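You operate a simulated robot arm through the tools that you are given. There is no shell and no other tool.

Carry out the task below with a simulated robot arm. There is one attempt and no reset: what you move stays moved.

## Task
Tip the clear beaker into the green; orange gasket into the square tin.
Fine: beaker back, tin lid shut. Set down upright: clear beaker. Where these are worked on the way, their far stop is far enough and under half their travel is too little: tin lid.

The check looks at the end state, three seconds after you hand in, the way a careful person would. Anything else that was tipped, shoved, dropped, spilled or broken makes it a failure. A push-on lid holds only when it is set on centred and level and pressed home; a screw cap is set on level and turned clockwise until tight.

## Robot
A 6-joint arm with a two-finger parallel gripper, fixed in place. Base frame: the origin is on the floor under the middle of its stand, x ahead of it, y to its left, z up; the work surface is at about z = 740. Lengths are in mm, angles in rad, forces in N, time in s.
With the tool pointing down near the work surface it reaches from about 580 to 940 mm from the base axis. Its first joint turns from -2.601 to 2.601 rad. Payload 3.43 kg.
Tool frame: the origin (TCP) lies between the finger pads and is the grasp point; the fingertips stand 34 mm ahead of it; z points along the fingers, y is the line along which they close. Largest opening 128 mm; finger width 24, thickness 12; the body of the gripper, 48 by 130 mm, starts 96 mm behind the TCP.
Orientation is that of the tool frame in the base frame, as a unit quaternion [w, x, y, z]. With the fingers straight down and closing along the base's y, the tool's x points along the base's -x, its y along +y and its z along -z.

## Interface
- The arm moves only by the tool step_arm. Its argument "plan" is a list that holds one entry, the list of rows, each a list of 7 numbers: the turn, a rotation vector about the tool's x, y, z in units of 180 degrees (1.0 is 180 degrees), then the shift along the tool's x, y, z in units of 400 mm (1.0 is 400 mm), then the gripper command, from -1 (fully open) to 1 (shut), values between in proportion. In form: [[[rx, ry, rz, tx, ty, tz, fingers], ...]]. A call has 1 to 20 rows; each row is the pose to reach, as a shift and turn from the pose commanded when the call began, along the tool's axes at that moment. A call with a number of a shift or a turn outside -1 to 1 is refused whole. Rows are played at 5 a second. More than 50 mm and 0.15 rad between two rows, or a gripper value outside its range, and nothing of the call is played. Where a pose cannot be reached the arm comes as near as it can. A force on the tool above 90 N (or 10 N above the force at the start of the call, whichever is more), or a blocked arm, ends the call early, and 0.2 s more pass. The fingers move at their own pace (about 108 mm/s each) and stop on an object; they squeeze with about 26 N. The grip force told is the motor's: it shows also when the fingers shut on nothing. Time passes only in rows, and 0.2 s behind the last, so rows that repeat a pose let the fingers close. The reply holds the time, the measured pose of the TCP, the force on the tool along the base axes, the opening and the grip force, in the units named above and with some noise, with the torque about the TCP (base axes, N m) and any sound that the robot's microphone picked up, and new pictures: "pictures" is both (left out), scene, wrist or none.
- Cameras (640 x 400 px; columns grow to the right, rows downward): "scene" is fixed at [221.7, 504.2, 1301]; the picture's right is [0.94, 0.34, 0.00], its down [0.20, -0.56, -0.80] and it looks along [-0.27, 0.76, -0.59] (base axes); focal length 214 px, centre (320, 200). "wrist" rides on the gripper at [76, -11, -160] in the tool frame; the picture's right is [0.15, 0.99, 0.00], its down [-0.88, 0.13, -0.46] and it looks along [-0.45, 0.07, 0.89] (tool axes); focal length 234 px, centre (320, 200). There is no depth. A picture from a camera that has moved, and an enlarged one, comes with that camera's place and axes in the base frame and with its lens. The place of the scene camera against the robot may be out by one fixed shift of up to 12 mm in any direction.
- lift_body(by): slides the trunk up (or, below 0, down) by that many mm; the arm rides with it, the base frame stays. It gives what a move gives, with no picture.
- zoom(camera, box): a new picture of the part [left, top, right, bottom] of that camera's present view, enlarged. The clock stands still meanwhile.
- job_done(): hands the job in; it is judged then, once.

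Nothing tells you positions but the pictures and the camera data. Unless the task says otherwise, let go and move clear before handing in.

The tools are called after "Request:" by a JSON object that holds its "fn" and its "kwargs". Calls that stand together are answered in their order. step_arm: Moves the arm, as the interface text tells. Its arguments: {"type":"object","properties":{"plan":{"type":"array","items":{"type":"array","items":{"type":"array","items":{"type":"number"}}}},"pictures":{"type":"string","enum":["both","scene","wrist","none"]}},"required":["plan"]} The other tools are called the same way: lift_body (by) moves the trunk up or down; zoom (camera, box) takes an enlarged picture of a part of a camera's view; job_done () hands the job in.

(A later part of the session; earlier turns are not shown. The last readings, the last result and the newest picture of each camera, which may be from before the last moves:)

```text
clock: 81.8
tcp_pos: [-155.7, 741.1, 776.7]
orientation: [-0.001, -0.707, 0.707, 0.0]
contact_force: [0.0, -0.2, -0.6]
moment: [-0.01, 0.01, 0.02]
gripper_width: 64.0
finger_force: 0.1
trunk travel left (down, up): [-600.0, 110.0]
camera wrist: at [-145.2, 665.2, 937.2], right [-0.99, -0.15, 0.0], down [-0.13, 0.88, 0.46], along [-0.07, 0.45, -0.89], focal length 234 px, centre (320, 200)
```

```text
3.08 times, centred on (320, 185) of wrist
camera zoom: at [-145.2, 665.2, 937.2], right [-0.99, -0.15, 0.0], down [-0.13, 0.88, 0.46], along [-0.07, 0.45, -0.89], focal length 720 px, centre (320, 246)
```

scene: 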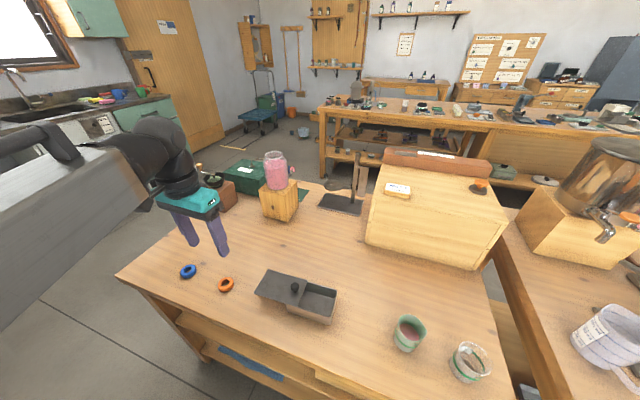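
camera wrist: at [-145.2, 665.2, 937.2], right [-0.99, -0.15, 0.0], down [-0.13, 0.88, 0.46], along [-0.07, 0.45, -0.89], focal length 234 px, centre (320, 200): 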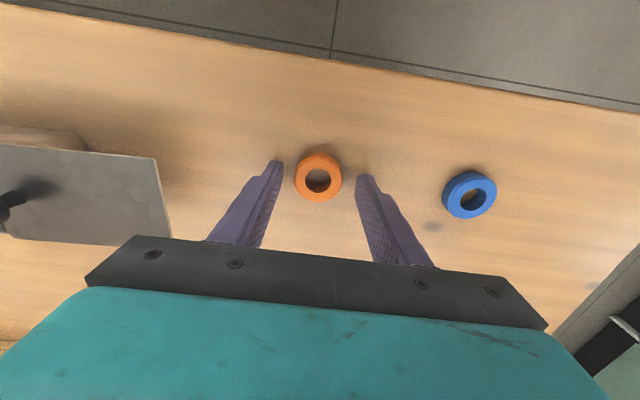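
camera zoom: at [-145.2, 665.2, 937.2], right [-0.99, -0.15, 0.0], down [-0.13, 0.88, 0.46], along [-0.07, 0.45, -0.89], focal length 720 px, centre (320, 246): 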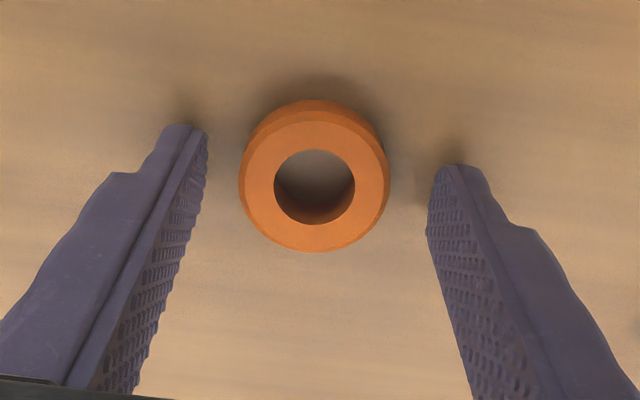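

The gasket is between the fingertips; closing.

Request:
{"fn": "step_arm", "kwargs": {"plan": [[[0, 0, 0, 0, 0, 0, 0.15], [0, 0, 0, 0, 0, 0, 0.3], [0, 0, 0, 0, 0, 0, 1], [0, 0, 0, 0, 0, 0, 1], [0, 0, 0, 0, 0, 0, 1]]], "pictures": "none"}}

```text
clock: 83.0
tcp_pos: [-155.6, 739.7, 776.5]
orientation: [0.001, 0.707, -0.707, -0.002]
contact_force: [-1.0, -0.3, 0.1]
moment: [0.01, -0.02, -0.01]
gripper_width: 41.6
finger_force: 26.1
trunk travel left (down, up): [-600.0, 110.0]
```

Gasket held (41.6 mm). I'll lift it and carry it over the tin's opening.

Request:
{"fn": "step_arm", "kwargs": {"plan": [[[0, 0, 0, 0, 0, -0.03, 1], [0, 0, 0, 0, 0, -0.1, 1], [0, 0, 0, 0, 0, -0.2, 1], [0, 0, 0, 0, 0, -0.3, 1], [0, 0, 0, -0.011, -0.09, -0.3, 1], [0, 0, 0, -0.022, -0.19, -0.3, 1], [0, 0, 0, -0.034, -0.29, -0.3, 1], [0, 0, 0, -0.046, -0.39, -0.3, 1], [0, 0, 0, -0.058, -0.49, -0.3, 1], [0, 0, 0, -0.07, -0.59, -0.3, 1], [0, 0, 0, -0.08, -0.6775, -0.3, 1], [0, 0, 0, -0.08, -0.6775, -0.3, 1]]], "pictures": "both"}}

Request:
{"fn": "zoom", "kwargs": {"camera": "wrist", "box": [220, 60, 440, 230]}}

Request:
{"fn": "zoom", "kwargs": {"camera": "scene", "box": [240, 220, 380, 335]}}

```text
clock: 85.6
tcp_pos: [117.0, 772.2, 896.4]
orientation: [0.001, 0.707, -0.707, -0.001]
contact_force: [-0.5, 0.2, -0.7]
moment: [0.02, 0.01, -0.02]
gripper_width: 41.7
finger_force: 26.1
trunk travel left (down, up): [-600.0, 110.0]
camera wrist: at [126.8, 697.2, 1056.7], right [-0.99, -0.15, 0.0], down [-0.13, 0.88, 0.46], along [-0.07, 0.45, -0.89], focal length 234 px, centre (320, 200)
```

scene: 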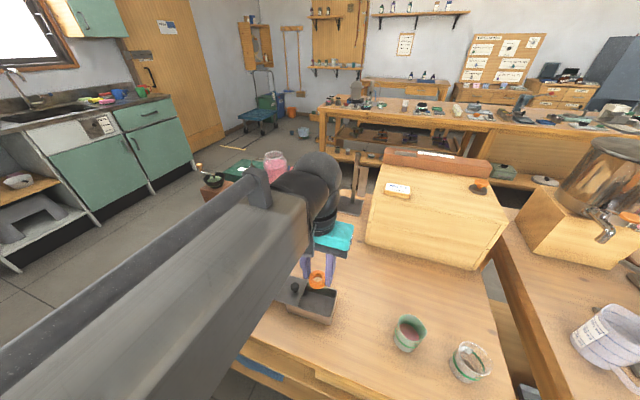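
wrist: 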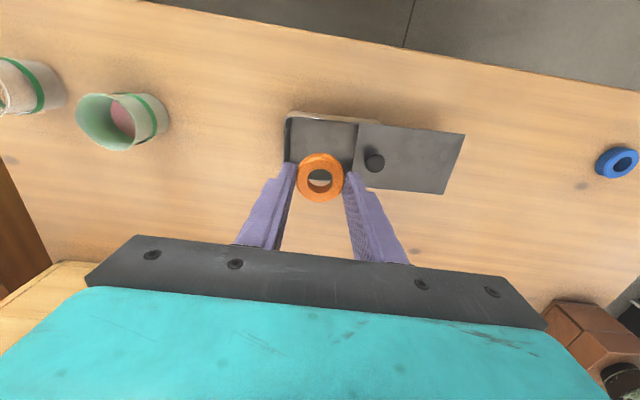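

```text
2.35 times, centred on (330, 145) of wrist
camera zoom: at [126.8, 697.2, 1056.7], right [-0.99, -0.15, 0.0], down [-0.13, 0.88, 0.46], along [-0.07, 0.45, -0.89], focal length 551 px, centre (296, 329)
```

zoom: 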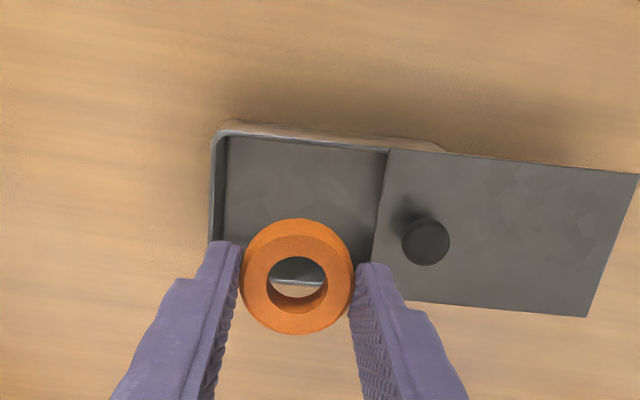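

```text
3.48 times, centred on (310, 278) of scene
camera zoom: at [221.7, 504.2, 1301.0], right [0.94, 0.34, 0.0], down [0.2, -0.56, -0.8], along [-0.27, 0.76, -0.59], focal length 746 px, centre (355, -70)
```

zoom: 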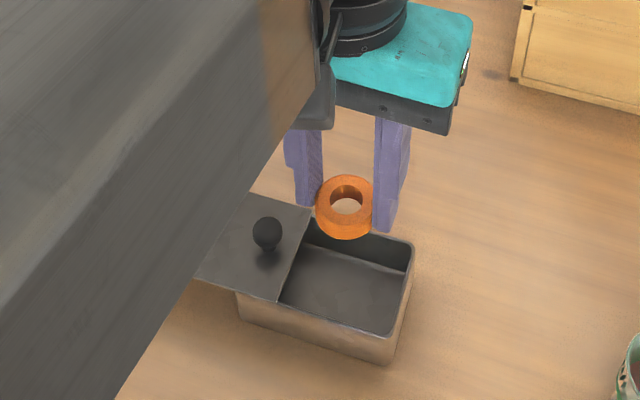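

The opening runs x 75–155, y 735–808, with the gasket centred over it. I'll lower it partly into the tin.

Request:
{"fn": "step_arm", "kwargs": {"plan": [[[0, 0, 0, 0, 0.004, 0.06, 1], [0, 0, 0, 0, 0.004, 0.12, 1], [0, 0, 0, 0, 0.004, 0.16, 1], [0, 0, 0, 0, 0.004, 0.19, 1], [0, 0, 0, 0, 0.004, 0.215, 1], [0, 0, 0, 0, 0.004, 0.231, 1], [0, 0, 0, 0, 0.004, 0.231, 1]]], "pictures": "wrist"}}

Request:
{"fn": "zoom", "kwargs": {"camera": "wrist", "box": [220, 60, 440, 230]}}

Request:
{"fn": "zoom", "kwargs": {"camera": "scene", "box": [260, 240, 360, 335]}}

```text
clock: 87.2
tcp_pos: [113.9, 772.0, 803.8]
orientation: [-0.002, -0.707, 0.708, 0.002]
contact_force: [-0.3, 0.0, -0.5]
moment: [-0.01, -0.01, -0.01]
gripper_width: 41.8
finger_force: 25.8
trunk travel left (down, up): [-600.0, 110.0]
camera wrist: at [124.8, 697.9, 964.3], right [-0.99, -0.15, 0.0], down [-0.13, 0.88, 0.46], along [-0.07, 0.45, -0.89], focal length 234 px, centre (320, 200)
```

wrist: 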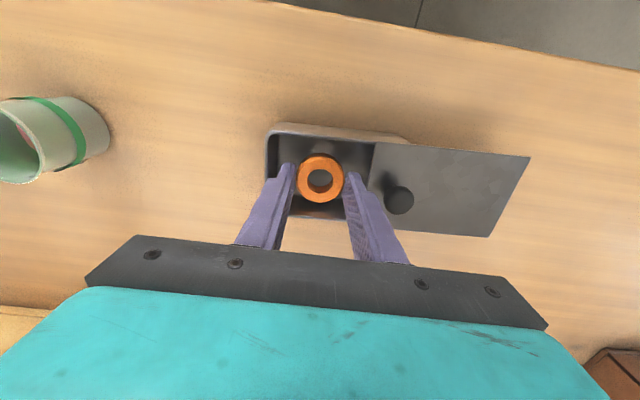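

```text
2.35 times, centred on (330, 145) of wrist
camera zoom: at [124.8, 697.9, 964.3], right [-0.99, -0.15, 0.0], down [-0.13, 0.88, 0.46], along [-0.07, 0.45, -0.89], focal length 551 px, centre (296, 329)
```

zoom: 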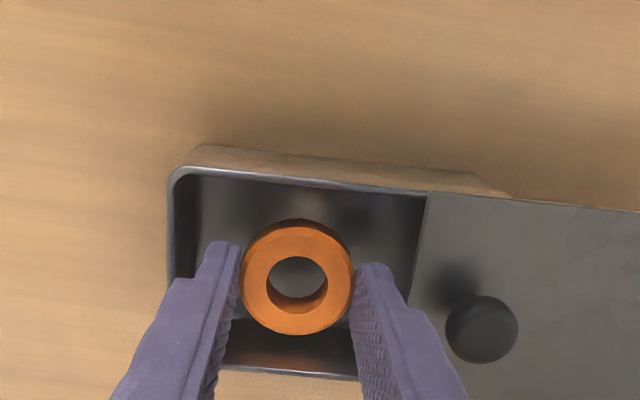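

```text
4.21 times, centred on (310, 288) of scene
camera zoom: at [221.7, 504.2, 1301.0], right [0.94, 0.34, 0.0], down [0.2, -0.56, -0.8], along [-0.27, 0.76, -0.59], focal length 903 px, centre (362, -168)
```

zoom: 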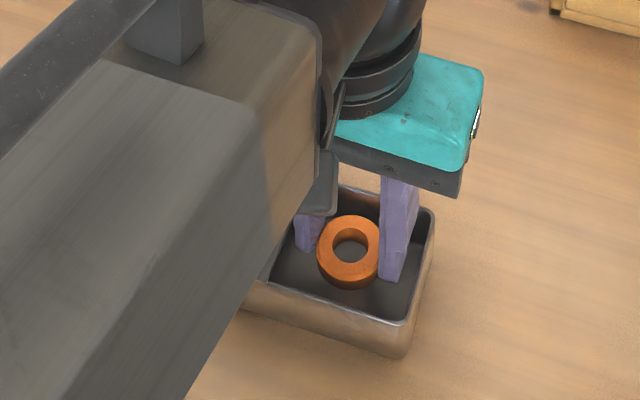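

It's inside with room on both sides. I'll go 12 mm lower and let go with a small opening.

Request:
{"fn": "step_arm", "kwargs": {"plan": [[[0, 0, 0, 0, 0, 0.015, 1], [0, 0, 0, 0, 0, 0.03, 1], [0, 0, 0, 0, 0, 0.03, 0.25], [0, 0, 0, 0, 0, 0.03, 0.23], [0, 0, 0, 0, 0, 0.03, 0.23], [0, 0, 0, 0, 0, 0.03, 0.23]]], "pictures": "wrist"}}

Request:
{"fn": "zoom", "kwargs": {"camera": "wrist", "box": [220, 60, 440, 230]}}

```text
clock: 88.6
tcp_pos: [114.5, 772.4, 790.8]
orientation: [-0.001, -0.707, 0.707, 0.0]
contact_force: [-0.1, -0.1, 0.0]
moment: [0.0, 0.01, -0.05]
gripper_width: 49.3
finger_force: 0.1
trunk travel left (down, up): [-600.0, 110.0]
camera wrist: at [124.9, 697.6, 952.4], right [-0.99, -0.15, 0.0], down [-0.13, 0.88, 0.46], along [-0.07, 0.45, -0.89], focal length 234 px, centre (320, 200)
```

wrist: 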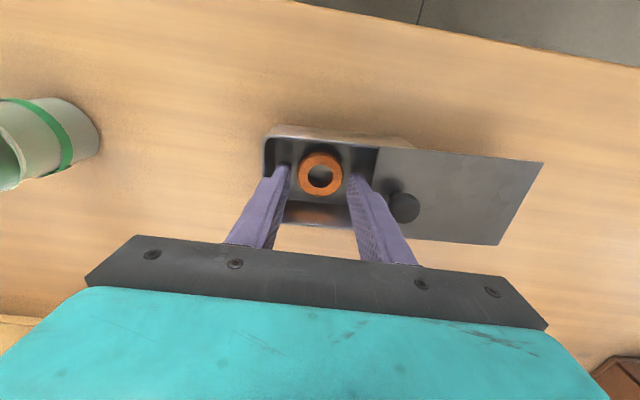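

```text
2.35 times, centred on (330, 145) of wrist
camera zoom: at [124.9, 697.6, 952.4], right [-0.99, -0.15, 0.0], down [-0.13, 0.88, 0.46], along [-0.07, 0.45, -0.89], focal length 551 px, centre (296, 329)
```

zoom: 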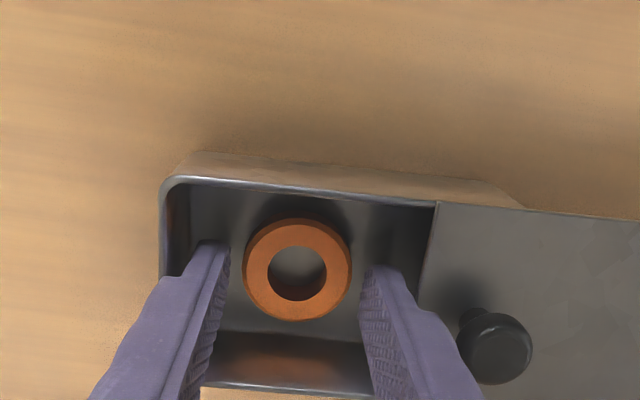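

The gasket lies on the tin's floor. I'll rise straight out.

Request:
{"fn": "step_arm", "kwargs": {"plan": [[[0, 0, 0, 0, 0, -0.03, 0.23], [0, 0, 0, 0, 0, -0.1, 0.23], [0, 0, 0, 0, 0, -0.2, 0.23], [0, 0, 0, 0, 0, -0.3, 0.23], [0, 0, 0, 0, 0, -0.4, 0.23], [0, 0, 0, 0, 0, -0.4, 0.23]]], "pictures": "wrist"}}

Request:
{"fn": "zoom", "kwargs": {"camera": "wrist", "box": [260, 80, 480, 220]}}

```text
clock: 90.0
tcp_pos: [114.4, 772.0, 952.7]
orientation: [0.001, 0.708, -0.707, -0.001]
contact_force: [-0.5, 0.4, -0.1]
moment: [0.03, -0.01, 0.01]
gripper_width: 49.7
finger_force: 0.1
trunk travel left (down, up): [-600.0, 110.0]
camera wrist: at [125.6, 697.2, 1112.5], right [-0.99, -0.15, 0.0], down [-0.13, 0.88, 0.46], along [-0.07, 0.45, -0.89], focal length 234 px, centre (320, 200)
```

wrist: 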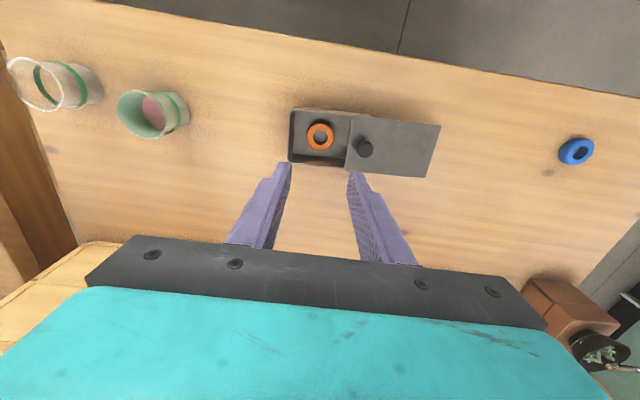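

```text
2.86 times, centred on (370, 150) of wrist
camera zoom: at [125.6, 697.2, 1112.5], right [-0.99, -0.15, 0.0], down [-0.13, 0.88, 0.46], along [-0.07, 0.45, -0.89], focal length 669 px, centre (177, 343)
```

zoom: 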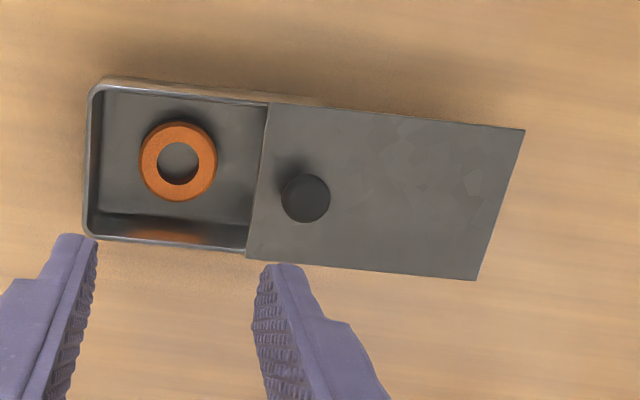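

The gasket lies flat in the tin. I'll move over the knob at (54, 769), fingers either side of it along x, and come down to close the lid.

Request:
{"fn": "step_arm", "kwargs": {"plan": [[[0, 0, 0, 0.004, 0.08, 0, 0.2], [0, 0, 0, 0.0075, 0.151, 0, 0.2], [0, 0, 0, 0.0075, 0.151, 0.09, 0.2], [0, 0, 0, 0.0075, 0.151, 0.18, 0.2], [0, 0, 0, 0.0075, 0.151, 0.26, 0.2], [0, 0, 0, 0.0075, 0.151, 0.3, 0.2], [0, 0, 0, 0.0075, 0.151, 0.314, 0.2], [0, 0, 0, 0.0075, 0.151, 0.314, 0.2]]], "pictures": "wrist"}}

Request:
{"fn": "zoom", "kwargs": {"camera": "wrist", "box": [220, 80, 440, 240]}}

```text
clock: 91.8
tcp_pos: [54.2, 768.7, 826.4]
orientation: [-0.002, -0.707, 0.707, 0.001]
contact_force: [-0.8, -0.3, 0.1]
moment: [-0.02, 0.01, -0.03]
gripper_width: 51.2
finger_force: 0.0
trunk travel left (down, up): [-600.0, 110.0]
camera wrist: at [64.6, 694.4, 986.3], right [-0.99, -0.15, 0.0], down [-0.13, 0.88, 0.46], along [-0.07, 0.45, -0.89], focal length 234 px, centre (320, 200)
```

wrist: 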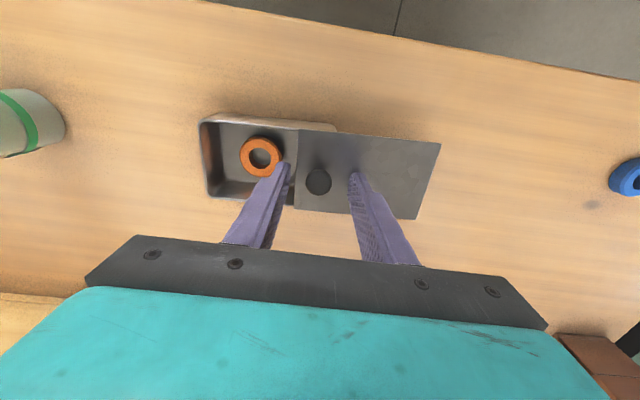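

```text
2.50 times, centred on (330, 160) of wrist
camera zoom: at [64.6, 694.4, 986.3], right [-0.99, -0.15, 0.0], down [-0.13, 0.88, 0.46], along [-0.07, 0.45, -0.89], focal length 585 px, centre (295, 300)
```

zoom: 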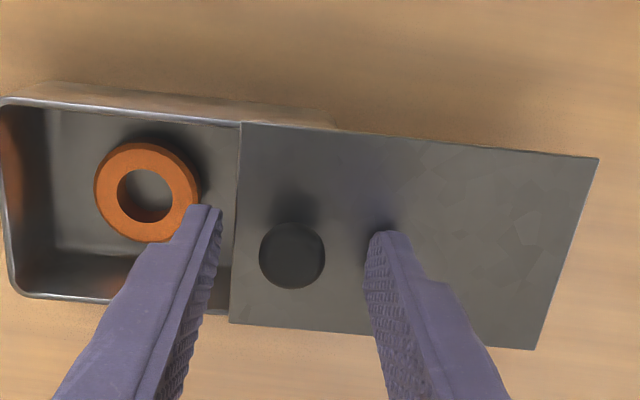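

The knob is centred between the fingers. I'll close on it and slide the lid back toward +x, stopping short to look.

Request:
{"fn": "step_arm", "kwargs": {"plan": [[[0, 0, 0, 0, 0, 0, 0.5], [0, 0, 0, 0, 0, 0, 1], [0, 0, 0, 0, 0, 0, 1], [0, 0, 0, 0, -0.01, 0, 1], [0, 0, 0, 0, -0.03, 0, 1], [0, 0, 0, 0, -0.05, 0, 1], [0, 0, 0, 0, -0.07, 0, 1], [0, 0, 0, 0, -0.09, 0, 1], [0, 0, 0, 0, -0.1, 0, 1], [0, 0, 0, 0, -0.1, 0, 1]]], "pictures": "wrist"}}

Request:
{"fn": "zoom", "kwargs": {"camera": "scene", "box": [280, 270, 350, 335]}}

Request:
{"fn": "zoom", "kwargs": {"camera": "wrist", "box": [220, 80, 440, 240]}}

```text
clock: 94.0
tcp_pos: [93.7, 770.9, 826.2]
orientation: [0.002, 0.708, -0.706, -0.002]
contact_force: [-0.1, 0.5, 0.0]
moment: [0.0, 0.01, 0.01]
gripper_width: 20.4
finger_force: 26.0
trunk travel left (down, up): [-600.0, 110.0]
camera wrist: at [104.7, 694.6, 986.6], right [-0.99, -0.15, 0.0], down [-0.13, 0.88, 0.46], along [-0.07, 0.45, -0.89], focal length 234 px, centre (320, 200)
```

wrist: 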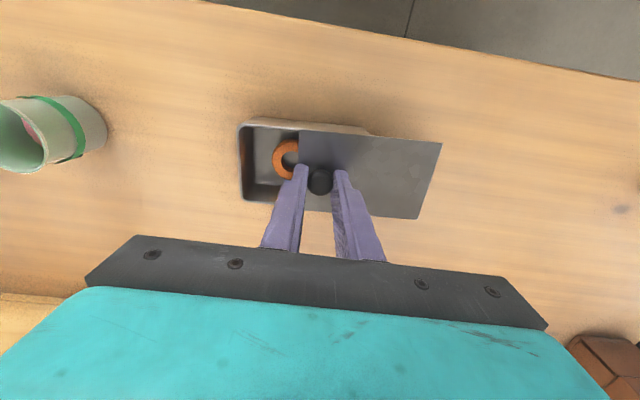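

```text
6.15 times, centred on (315, 302) of scene
camera zoom: at [221.7, 504.2, 1301.0], right [0.94, 0.34, 0.0], down [0.2, -0.56, -0.8], along [-0.27, 0.76, -0.59], focal length 1320 px, centre (351, -431)
```

zoom: 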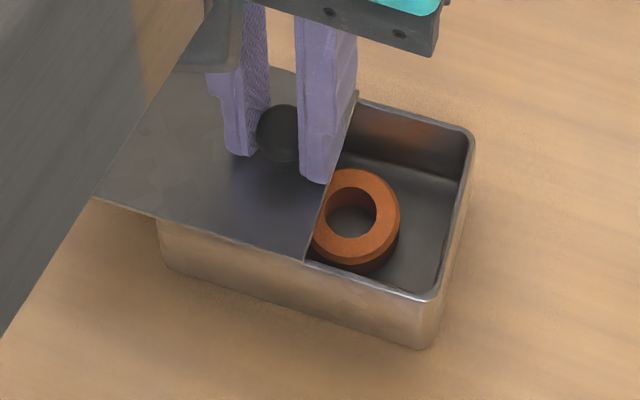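

```text
2.50 times, centred on (330, 160) of wrist
camera zoom: at [104.7, 694.6, 986.6], right [-0.99, -0.15, 0.0], down [-0.13, 0.88, 0.46], along [-0.07, 0.45, -0.89], focal length 585 px, centre (295, 300)
```

zoom: 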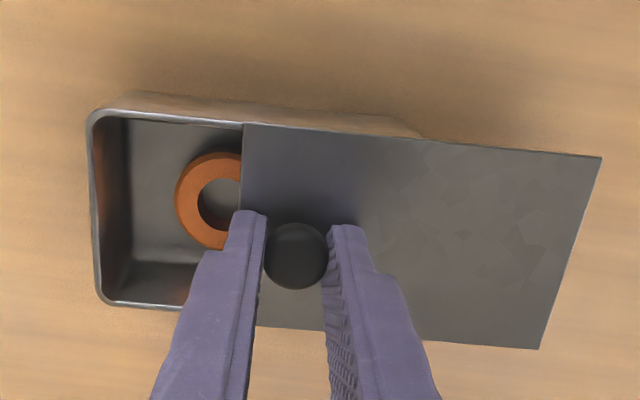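

The lid is sliding shut and the tin has come back to its earlier place. I'll continue.

Request:
{"fn": "step_arm", "kwargs": {"plan": [[[0, 0, 0, 0, -0.01, 0.0005, 1], [0, 0, 0, 0, -0.025, 0.001, 1], [0, 0, 0, 0, -0.04, 0.001, 1], [0, 0, 0, 0, -0.055, 0.001, 1], [0, 0, 0, 0, -0.07, 0.001, 1], [0, 0, 0, 0, -0.085, 0.001, 1], [0, 0, 0, 0, -0.1, 0.001, 1], [0, 0, 0, 0, -0.11, 0.001, 1], [0, 0, 0, 0, -0.115, 0.001, 1], [0, 0, 0, 0, -0.115, 0.001, 1]]], "pictures": "wrist"}}

Request:
{"fn": "zoom", "kwargs": {"camera": "scene", "box": [280, 270, 350, 335]}}

Request:
{"fn": "zoom", "kwargs": {"camera": "wrist", "box": [220, 80, 440, 240]}}

```text
clock: 96.2
tcp_pos: [139.8, 769.8, 825.8]
orientation: [0.001, 0.707, -0.707, -0.002]
contact_force: [0.4, 3.0, 3.6]
moment: [-0.02, 0.03, -0.03]
gripper_width: 20.8
finger_force: 25.8
trunk travel left (down, up): [-600.0, 110.0]
camera wrist: at [150.1, 694.2, 986.4], right [-0.99, -0.15, 0.0], down [-0.13, 0.88, 0.46], along [-0.07, 0.45, -0.89], focal length 234 px, centre (320, 200)
```

wrist: 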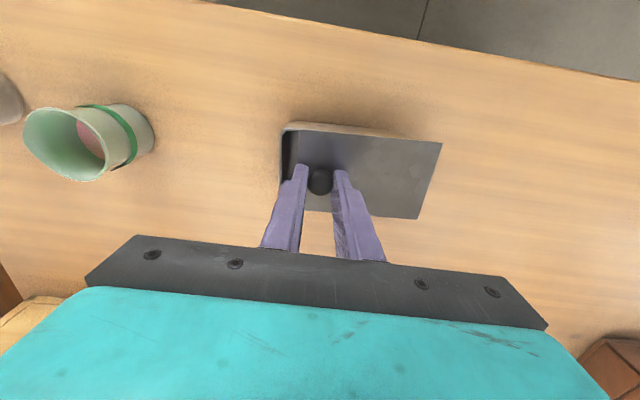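

```text
6.15 times, centred on (315, 302) of scene
camera zoom: at [221.7, 504.2, 1301.0], right [0.94, 0.34, 0.0], down [0.2, -0.56, -0.8], along [-0.27, 0.76, -0.59], focal length 1320 px, centre (351, -431)
```

zoom: 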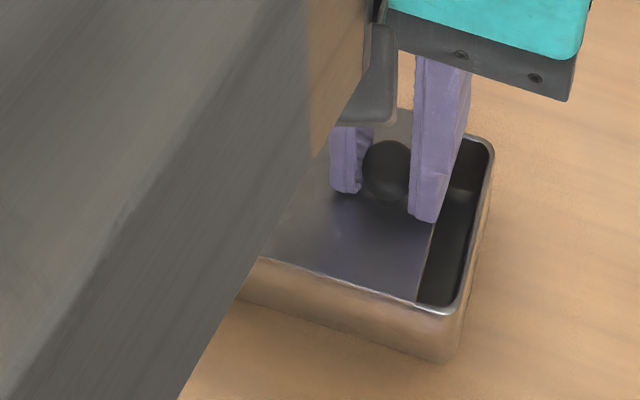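

```text
2.50 times, centred on (330, 160) of wrist
camera zoom: at [150.1, 694.2, 986.4], right [-0.99, -0.15, 0.0], down [-0.13, 0.88, 0.46], along [-0.07, 0.45, -0.89], focal length 585 px, centre (295, 300)
```

zoom: 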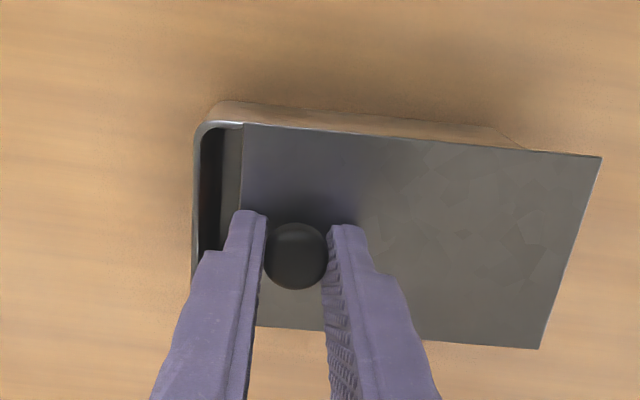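

The lid is about 14 mm from shut, but the tin was dragged some 8 mm toward +x. I'll press down a little more so that the table holds the tin, and slide on.

Request:
{"fn": "step_arm", "kwargs": {"plan": [[[0, 0, 0, 0, 0, 0.0015, 1], [0, 0, 0, 0, 0, 0.003, 1], [0, 0, 0, 0, -0.005, 0.003, 1], [0, 0, 0, 0, -0.01, 0.003, 1], [0, 0, 0, 0, -0.015, 0.003, 1], [0, 0, 0, 0, -0.02, 0.003, 1], [0, 0, 0, 0, -0.02, 0.003, 1]]], "pictures": "none"}}

Request:
{"fn": "zoom", "kwargs": {"camera": "scene", "box": [280, 270, 350, 335]}}

Request:
{"fn": "zoom", "kwargs": {"camera": "wrist", "box": [220, 80, 440, 240]}}

```text
clock: 97.8
tcp_pos: [147.9, 767.2, 825.4]
orientation: [0.0, -0.707, 0.707, 0.001]
contact_force: [0.8, 5.9, 15.9]
moment: [0.18, 0.01, -0.04]
gripper_width: 20.6
finger_force: 26.3
trunk travel left (down, up): [-600.0, 110.0]
```

```text
6.15 times, centred on (315, 302) of scene
camera zoom: at [221.7, 504.2, 1301.0], right [0.94, 0.34, 0.0], down [0.2, -0.56, -0.8], along [-0.27, 0.76, -0.59], focal length 1320 px, centre (351, -431)
```

zoom: 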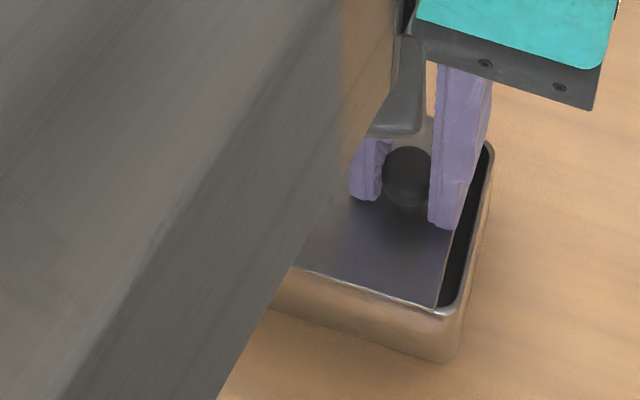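

```text
2.50 times, centred on (330, 160) of wrist
camera zoom: at [158.0, 694.0, 985.7], right [-0.99, -0.15, 0.0], down [-0.13, 0.88, 0.46], along [-0.07, 0.45, -0.89], focal length 585 px, centre (295, 300)
```

zoom: 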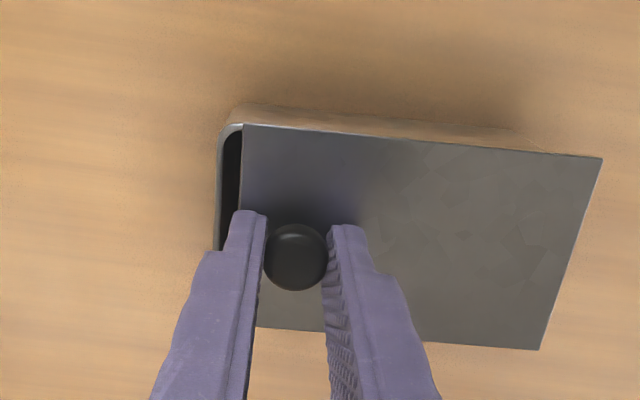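

With the press the tin stays and the lid moves. Closing the last few millimetres.

Request:
{"fn": "step_arm", "kwargs": {"plan": [[[0, 0, 0, 0, -0.005, 0, 1], [0, 0, 0, 0, -0.01, 0, 1], [0, 0, 0, 0, -0.015, 0, 1], [0, 0, 0, 0, -0.019, 0, 1], [0, 0, 0, 0, -0.019, 0, 1]]], "pictures": "none"}}

Request:
{"fn": "zoom", "kwargs": {"camera": "scene", "box": [280, 270, 350, 335]}}

Request:
{"fn": "zoom", "kwargs": {"camera": "wrist", "box": [220, 80, 440, 240]}}

```text
clock: 99.0
tcp_pos: [154.9, 769.8, 824.4]
orientation: [0.0, -0.707, 0.707, 0.001]
contact_force: [-0.4, 8.6, 15.5]
moment: [0.19, 0.02, -0.02]
gripper_width: 20.5
finger_force: 26.4
trunk travel left (down, up): [-600.0, 110.0]
```

```text
6.15 times, centred on (315, 302) of scene
camera zoom: at [221.7, 504.2, 1301.0], right [0.94, 0.34, 0.0], down [0.2, -0.56, -0.8], along [-0.27, 0.76, -0.59], focal length 1320 px, centre (351, -431)
```

zoom: 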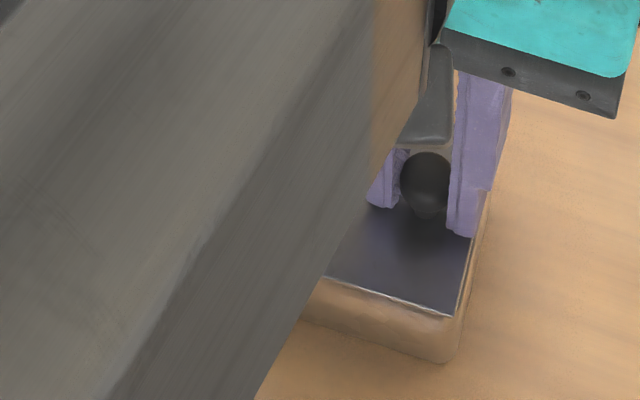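

```text
2.50 times, centred on (330, 160) of wrist
camera zoom: at [165.6, 694.1, 985.3], right [-0.99, -0.15, 0.0], down [-0.13, 0.88, 0.46], along [-0.07, 0.45, -0.89], focal length 585 px, centre (295, 300)
```

zoom: 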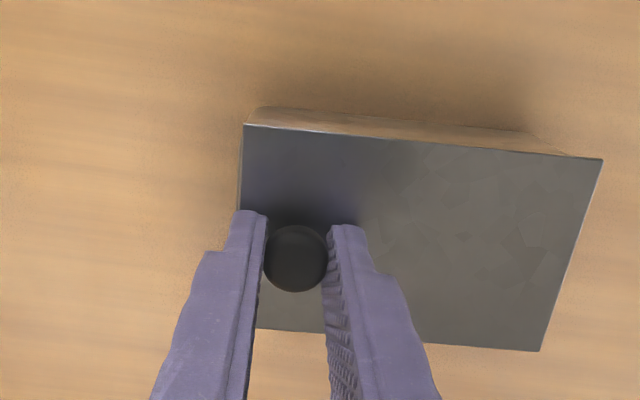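

Almost shut. I'll push on gently until I feel the closed stop.

Request:
{"fn": "step_arm", "kwargs": {"plan": [[[0, 0, 0, 0, -0.0025, 0, 1], [0, 0, 0, 0, -0.005, 0, 1], [0, 0, 0, 0, -0.0075, 0, 1], [0, 0, 0, 0, -0.0075, 0, 1]]], "pictures": "none"}}

Request:
{"fn": "zoom", "kwargs": {"camera": "scene", "box": [310, 290, 350, 335]}}

Request:
{"fn": "zoom", "kwargs": {"camera": "wrist", "box": [220, 80, 440, 240]}}

```text
clock: 100.0
tcp_pos: [157.2, 768.7, 824.9]
orientation: [0.0, -0.707, 0.707, 0.003]
contact_force: [-2.6, 6.3, 13.1]
moment: [0.3, 0.03, -0.03]
gripper_width: 20.7
finger_force: 25.5
trunk travel left (down, up): [-600.0, 110.0]
```

```text
8.89 times, centred on (330, 312) of scene
camera zoom: at [221.7, 504.2, 1301.0], right [0.94, 0.34, 0.0], down [0.2, -0.56, -0.8], along [-0.27, 0.76, -0.59], focal length 1906 px, centre (231, -800)
```

zoom: 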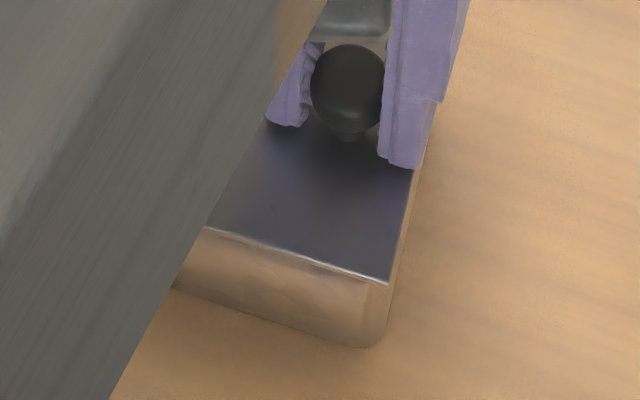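

```text
2.50 times, centred on (330, 160) of wrist
camera zoom: at [168.2, 694.1, 985.2], right [-0.99, -0.15, 0.0], down [-0.13, 0.88, 0.46], along [-0.07, 0.45, -0.89], focal length 585 px, centre (295, 300)
```

zoom: 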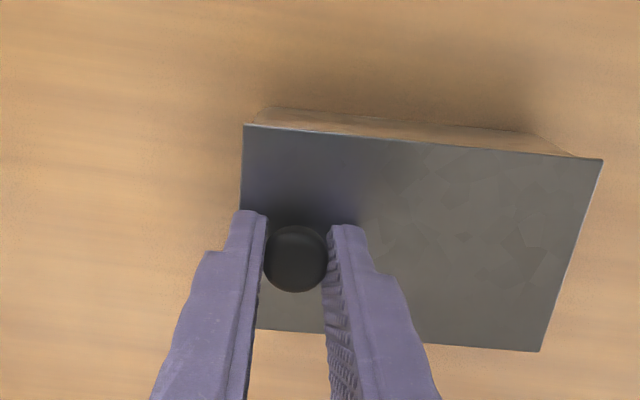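

I feel the start of a stop (2.6 N). One more small push to be sure it is fully home.

Request:
{"fn": "step_arm", "kwargs": {"plan": [[[0, 0, 0, 0, -0.0025, 0, 1], [0, 0, 0, 0, -0.005, 0, 1], [0, 0, 0, 0, -0.005, 0, 1]]], "pictures": "none"}}

Request:
{"fn": "zoom", "kwargs": {"camera": "scene", "box": [310, 290, 350, 335]}}

```text
clock: 100.8
tcp_pos: [159.2, 768.5, 824.1]
orientation: [-0.002, -0.707, 0.707, 0.001]
contact_force: [-5.1, 0.0, 7.1]
moment: [0.01, 0.17, -0.01]
gripper_width: 20.9
finger_force: 25.8
trunk travel left (down, up): [-600.0, 110.0]
```

```text
8.89 times, centred on (330, 312) of scene
camera zoom: at [221.7, 504.2, 1301.0], right [0.94, 0.34, 0.0], down [0.2, -0.56, -0.8], along [-0.27, 0.76, -0.59], focal length 1906 px, centre (231, -800)
```

zoom: 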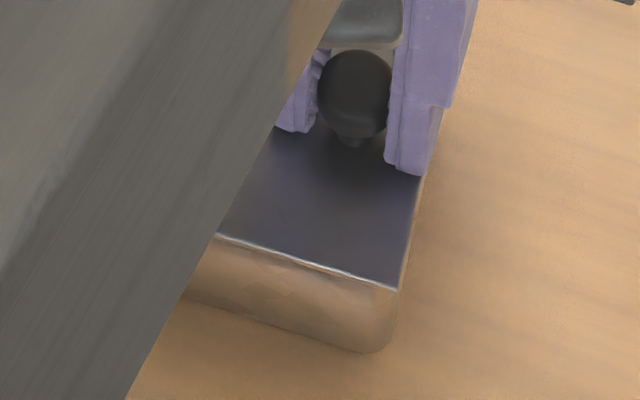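

The stop is firm: the lid is fully shut. The tin stands about 10 mm toward +x and yawed some 3° from where it began, so I'll lift it a few mm by the knob, bring it back and set it down.

Request:
{"fn": "step_arm", "kwargs": {"plan": [[[0, 0, 0, 0, 0.001, -0.004, 1], [0, 0, 0, 0, 0.001, -0.008, 1], [0, 0, 0, 0, 0.001, -0.013, 1], [0, 0, 0.002, 0, 0.005, -0.013, 1], [0, 0, 0.005, 0, 0.01, -0.013, 1], [0, 0, 0.009, 0, 0.015, -0.013, 1], [0, 0, 0.013, 0, 0.02, -0.013, 1], [0, 0, 0.016, 0, 0.024, -0.013, 1], [0, 0, 0.019, 0, 0.0275, -0.013, 1], [0, 0, 0.019, 0, 0.0275, -0.013, 1]]], "pictures": "none"}}

Request:
{"fn": "zoom", "kwargs": {"camera": "scene", "box": [280, 270, 350, 335]}}

Request:
{"fn": "zoom", "kwargs": {"camera": "wrist", "box": [220, 80, 440, 240]}}

```text
clock: 103.0
tcp_pos: [149.0, 768.9, 830.5]
orientation: [-0.002, -0.686, 0.728, 0.001]
contact_force: [0.6, 0.0, -1.9]
moment: [0.05, 0.05, 0.0]
gripper_width: 20.5
finger_force: 25.8
trunk travel left (down, up): [-600.0, 110.0]
```

```text
6.15 times, centred on (315, 302) of scene
camera zoom: at [221.7, 504.2, 1301.0], right [0.94, 0.34, 0.0], down [0.2, -0.56, -0.8], along [-0.27, 0.76, -0.59], focal length 1320 px, centre (351, -431)
```

zoom: 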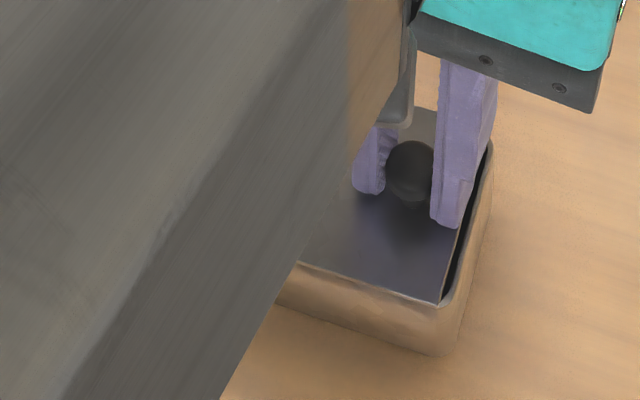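

```text
2.50 times, centred on (330, 160) of wrist
camera zoom: at [155.2, 693.8, 990.0], right [-1.0, -0.09, 0.0], down [-0.08, 0.89, 0.46], along [-0.04, 0.45, -0.89], focal length 585 px, centre (295, 300)
```

zoom: 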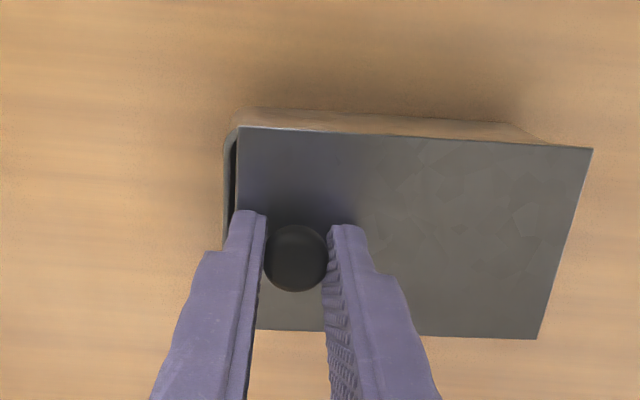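

The tin's far end dragged and the lid opened a few millimetres, so I won't carry it any further. I'll press down again and push the lid back home here; the tin is now close to its first place anyway.

Request:
{"fn": "step_arm", "kwargs": {"plan": [[[0, 0, 0, 0, 0, 0.004, 1], [0, 0, 0, 0, 0, 0.008, 1], [0, 0, 0, 0, 0, 0.011, 1], [0, 0, 0, 0, 0, 0.013, 1], [0, 0, 0, 0, 0, 0.013, 1]]], "pictures": "none"}}

```text
clock: 104.2
tcp_pos: [149.2, 770.0, 824.9]
orientation: [-0.001, -0.686, 0.728, 0.001]
contact_force: [0.5, 0.8, 5.2]
moment: [-0.33, 0.0, 0.01]
gripper_width: 20.7
finger_force: 26.3
trunk travel left (down, up): [-600.0, 110.0]
```

Request:
{"fn": "step_arm", "kwargs": {"plan": [[[0, 0, 0, 0, 0, 0.0015, 1], [0, 0, 0, 0, 0, 0.003, 1], [0, 0, 0, 0, -0.004, 0.003, 1], [0, 0, 0, 0, -0.008, 0.003, 1], [0, 0, 0, 0, -0.0115, 0.003, 1], [0, 0, 0, 0, -0.0115, 0.003, 1]]], "pictures": "none"}}

Request:
{"fn": "zoom", "kwargs": {"camera": "scene", "box": [280, 270, 350, 335]}}

Request:
{"fn": "zoom", "kwargs": {"camera": "wrist", "box": [220, 80, 440, 240]}}

```text
clock: 105.6
tcp_pos: [153.5, 769.9, 824.2]
orientation: [0.0, -0.686, 0.727, 0.002]
contact_force: [-0.6, 6.6, 14.3]
moment: [0.21, 0.02, 0.01]
gripper_width: 21.0
finger_force: 26.3
trunk travel left (down, up): [-600.0, 110.0]
```

```text
6.15 times, centred on (315, 302) of scene
camera zoom: at [221.7, 504.2, 1301.0], right [0.94, 0.34, 0.0], down [0.2, -0.56, -0.8], along [-0.27, 0.76, -0.59], focal length 1320 px, centre (351, -431)
```

zoom: 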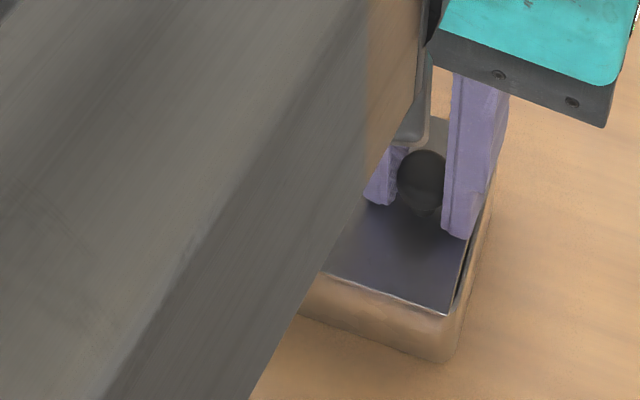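

```text
2.50 times, centred on (330, 160) of wrist
camera zoom: at [159.8, 693.6, 984.6], right [-1.0, -0.09, 0.0], down [-0.08, 0.89, 0.46], along [-0.04, 0.46, -0.89], focal length 585 px, centre (295, 300)
```

zoom: 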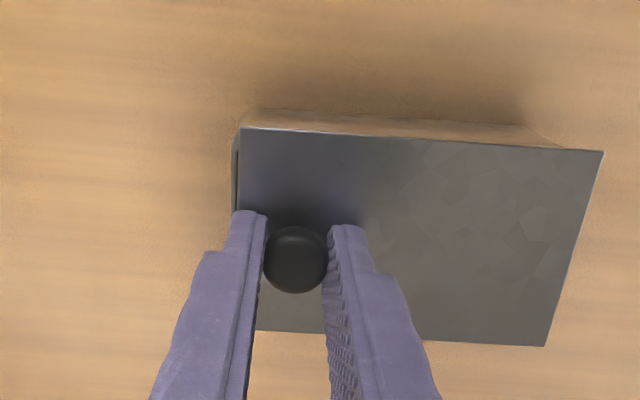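

A sliver is still open; pushing on to the stop.

Request:
{"fn": "step_arm", "kwargs": {"plan": [[[0, 0, 0, 0, -0.003, 0, 1], [0, 0, 0, 0, -0.006, 0, 1], [0, 0, 0, 0, -0.009, 0, 1], [0, 0, 0, 0, -0.009, 0, 1]]], "pictures": "none"}}

Request:
{"fn": "zoom", "kwargs": {"camera": "wrist", "box": [220, 80, 440, 240]}}

```text
clock: 106.6
tcp_pos: [156.9, 769.1, 823.6]
orientation: [0.0, -0.686, 0.728, 0.002]
contact_force: [-0.1, 6.6, 13.3]
moment: [0.44, 0.0, 0.01]
gripper_width: 20.8
finger_force: 26.1
trunk travel left (down, up): [-600.0, 110.0]
```

```text
2.50 times, centred on (330, 160) of wrist
camera zoom: at [163.4, 693.1, 984.4], right [-1.0, -0.09, 0.0], down [-0.08, 0.89, 0.46], along [-0.04, 0.45, -0.89], focal length 585 px, centre (295, 300)
```

zoom: 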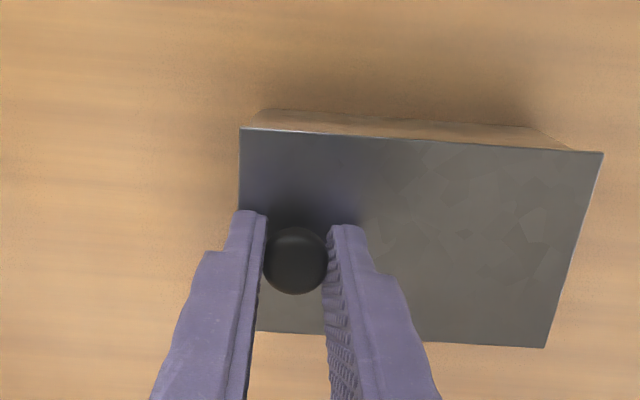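

Request:
{"fn": "step_arm", "kwargs": {"plan": [[[0, 0, 0, 0, -0.0025, 0, 1], [0, 0, 0, 0, -0.005, 0, 1], [0, 0, 0, 0, -0.0075, 0, 1], [0, 0, 0, 0, -0.0075, 0, 1]]], "pictures": "none"}}

Request:
{"fn": "zoom", "kwargs": {"camera": "wrist", "box": [220, 80, 440, 240]}}

Request:
{"fn": "zoom", "kwargs": {"camera": "scene", "box": [310, 290, 350, 335]}}

```text
clock: 107.6
tcp_pos: [159.1, 768.9, 823.6]
orientation: [-0.001, -0.687, 0.727, 0.002]
contact_force: [-5.5, 1.6, 11.2]
moment: [0.2, 0.19, 0.0]
gripper_width: 20.5
finger_force: 26.1
trunk travel left (down, up): [-600.0, 110.0]
```

```text
2.50 times, centred on (330, 160) of wrist
camera zoom: at [165.4, 692.4, 984.3], right [-1.0, -0.09, 0.0], down [-0.08, 0.89, 0.46], along [-0.04, 0.45, -0.89], focal length 585 px, centre (295, 300)
```

zoom: 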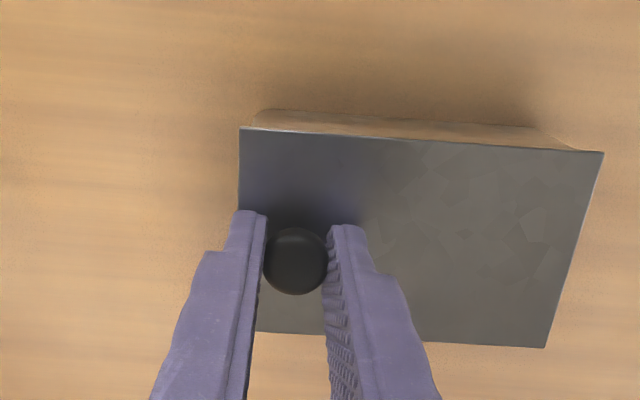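

```text
8.89 times, centred on (330, 312) of scene
camera zoom: at [221.7, 504.2, 1301.0], right [0.94, 0.34, 0.0], down [0.2, -0.56, -0.8], along [-0.27, 0.76, -0.59], focal length 1906 px, centre (231, -800)
```

zoom: 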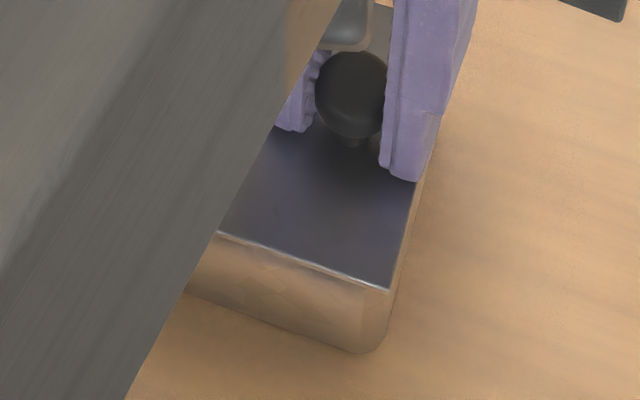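

The closed stop is felt again (5.5 N): the lid is home. I'll ease off the downward press, open the fingers, and rise.

Request:
{"fn": "step_arm", "kwargs": {"plan": [[[0, 0, 0, 0, 0, -0.002, 1], [0, 0, 0, 0, 0, -0.0035, 1], [0, 0, 0, 0, 0, -0.0035, 0.55], [0, 0, 0, 0, 0, -0.0035, 0.3], [0, 0, 0, 0, 0, -0.0035, 0.3], [0, 0, 0, 0, 0, -0.03, 0.3], [0, 0, 0, 0, 0, -0.12, 0.3], [0, 0, 0, 0, 0, -0.22, 0.3], [0, 0, 0, 0, 0, -0.32, 0.3], [0, 0, 0, 0, 0, -0.32, 0.3]]], "pictures": "both"}}

Request:
{"fn": "zoom", "kwargs": {"camera": "wrist", "box": [240, 80, 440, 220]}}

Request:
{"fn": "zoom", "kwargs": {"camera": "scene", "box": [275, 270, 355, 335]}}

```text
clock: 109.8
tcp_pos: [161.0, 768.8, 951.1]
orientation: [-0.001, -0.686, 0.728, 0.001]
contact_force: [-0.5, -0.3, 0.8]
moment: [0.0, -0.01, -0.01]
gripper_width: 45.0
finger_force: 0.1
trunk travel left (down, up): [-600.0, 110.0]
camera wrist: at [166.6, 692.8, 1112.2], right [-1.0, -0.09, 0.0], down [-0.08, 0.89, 0.46], along [-0.04, 0.45, -0.89], focal length 234 px, centre (320, 200)
```

scene: 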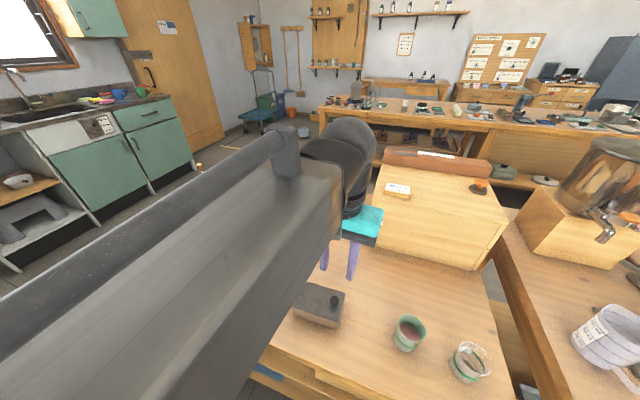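
wrist: 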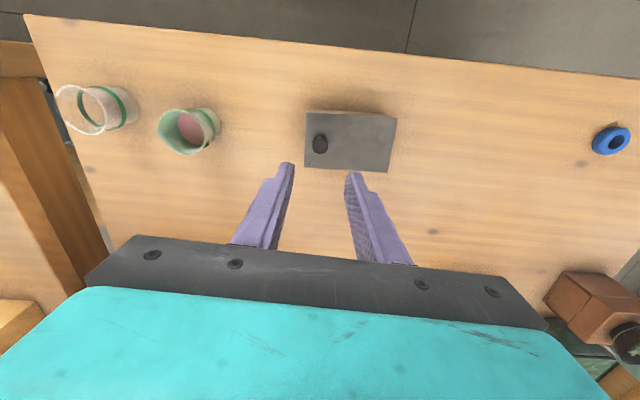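

```text
2.86 times, centred on (340, 150) of wrist
camera zoom: at [166.6, 692.8, 1112.2], right [-1.0, -0.09, 0.0], down [-0.08, 0.89, 0.46], along [-0.04, 0.45, -0.89], focal length 669 px, centre (263, 343)
```

zoom: 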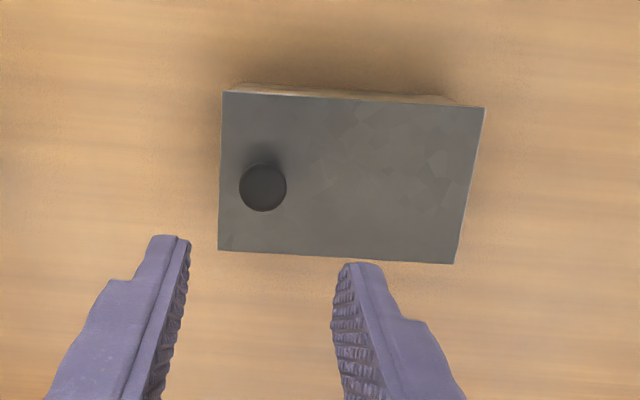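

```text
6.15 times, centred on (315, 302) of scene
camera zoom: at [221.7, 504.2, 1301.0], right [0.94, 0.34, 0.0], down [0.2, -0.56, -0.8], along [-0.27, 0.76, -0.59], focal length 1320 px, centre (351, -431)
```

zoom: 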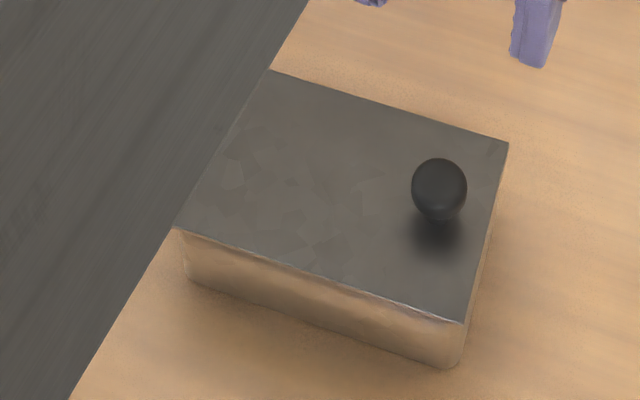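

The lid is shut with no rim showing. I'll rise well clear and take a last look over everything.

Request:
{"fn": "step_arm", "kwargs": {"plan": [[[0, 0, 0, 0, 0, -0.1, 0.3], [0, 0, 0, 0, 0, -0.2, 0.3], [0, 0, 0, 0.04, 0.09, -0.24, 0.3], [0, 0, 0, 0.08, 0.18, -0.28, 0.3], [0, 0, 0, 0.12, 0.27, -0.32, 0.3], [0, 0, 0, 0.15, 0.35, -0.36, 0.3], [0, 0, 0, 0.174, 0.43, -0.38, 0.3], [0, 0, 0, 0.19, 0.51, -0.4, 0.3], [0, 0, 0, 0.19, 0.59, -0.4, 0.3], [0, 0, 0, 0.19, 0.59, -0.4, 0.3]]], "pictures": "both"}}

Request:
{"fn": "zoom", "kwargs": {"camera": "scene", "box": [270, 265, 370, 335]}}

Request:
{"fn": "zoom", "kwargs": {"camera": "scene", "box": [360, 290, 520, 390]}}

```text
clock: 111.2
tcp_pos: [27.2, 724.3, 1093.4]
orientation: [0.008, -0.69, 0.724, 0.007]
contact_force: [-4.2, 10.5, -16.4]
moment: [-0.46, -0.96, -0.47]
gripper_width: 45.1
finger_force: 0.1
trunk travel left (down, up): [-600.0, 110.0]
stopped in row 6: the force on the tool passed its limit at 115 N (the readings are from after the stop); the commanded pose is now the measured one
camera wrist: at [33.8, 645.1, 1251.6], right [-1.0, -0.1, 0.0], down [-0.09, 0.88, 0.47], along [-0.04, 0.47, -0.88], focal length 234 px, centre (320, 200)
```

scene: 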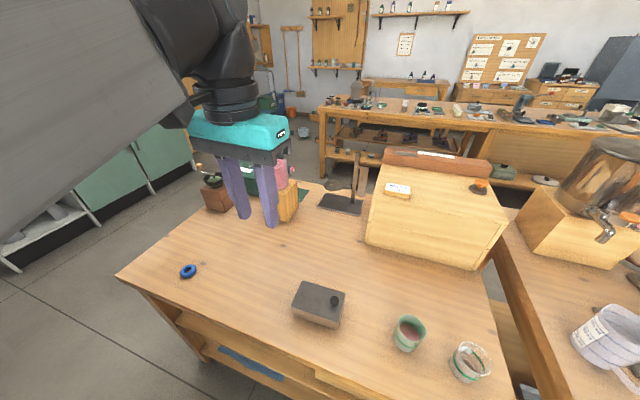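
wrist: 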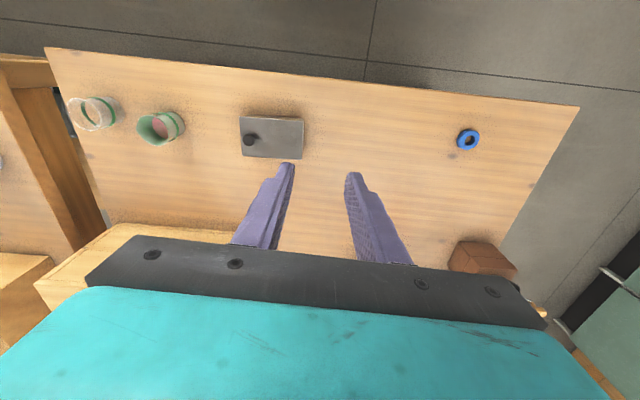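

```text
5.71 times, centred on (320, 300) of scene
camera zoom: at [221.7, 504.2, 1301.0], right [0.94, 0.34, 0.0], down [0.2, -0.56, -0.8], along [-0.27, 0.76, -0.59], focal length 1226 px, centre (320, -371)
```

zoom: 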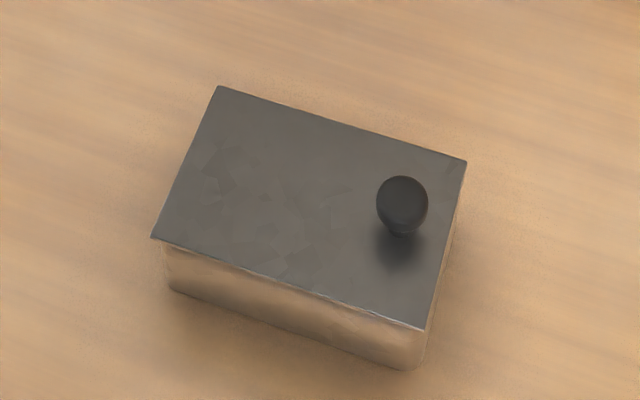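

```text
4.00 times, centred on (440, 340) of scene
camera zoom: at [221.7, 504.2, 1301.0], right [0.94, 0.34, 0.0], down [0.2, -0.56, -0.8], along [-0.27, 0.76, -0.59], focal length 858 px, centre (-160, -360)
```

zoom: 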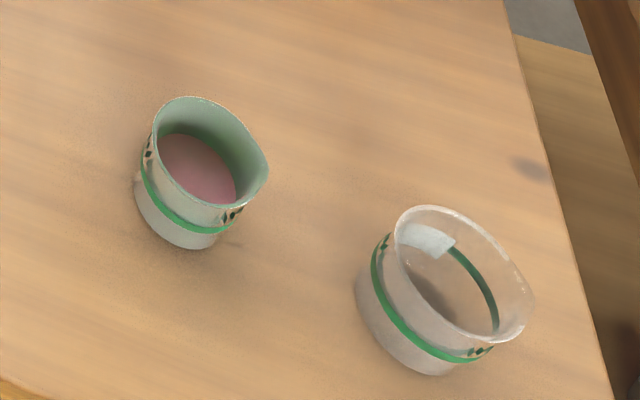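

Everything on the table stands as it should, but the arm stopped on a force in free air, most likely from folding against itself. I'll hold still a moment and check the reading.

Request:
{"fn": "step_arm", "kwargs": {"plan": [[[0, 0, 0, 0, 0, 0, 0.3], [0, 0, 0, 0, 0, 0, 0.3]]], "pictures": "scene"}}

```text
clock: 111.8
tcp_pos: [26.8, 723.6, 1092.7]
orientation: [0.006, -0.689, 0.725, 0.007]
contact_force: [-2.9, 15.6, -28.3]
moment: [-0.41, -0.76, -0.38]
gripper_width: 44.7
finger_force: 0.0
trunk travel left (down, up): [-600.0, 110.0]
```

scene: 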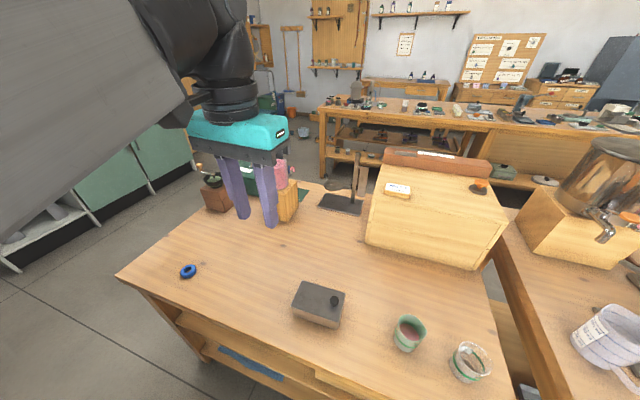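

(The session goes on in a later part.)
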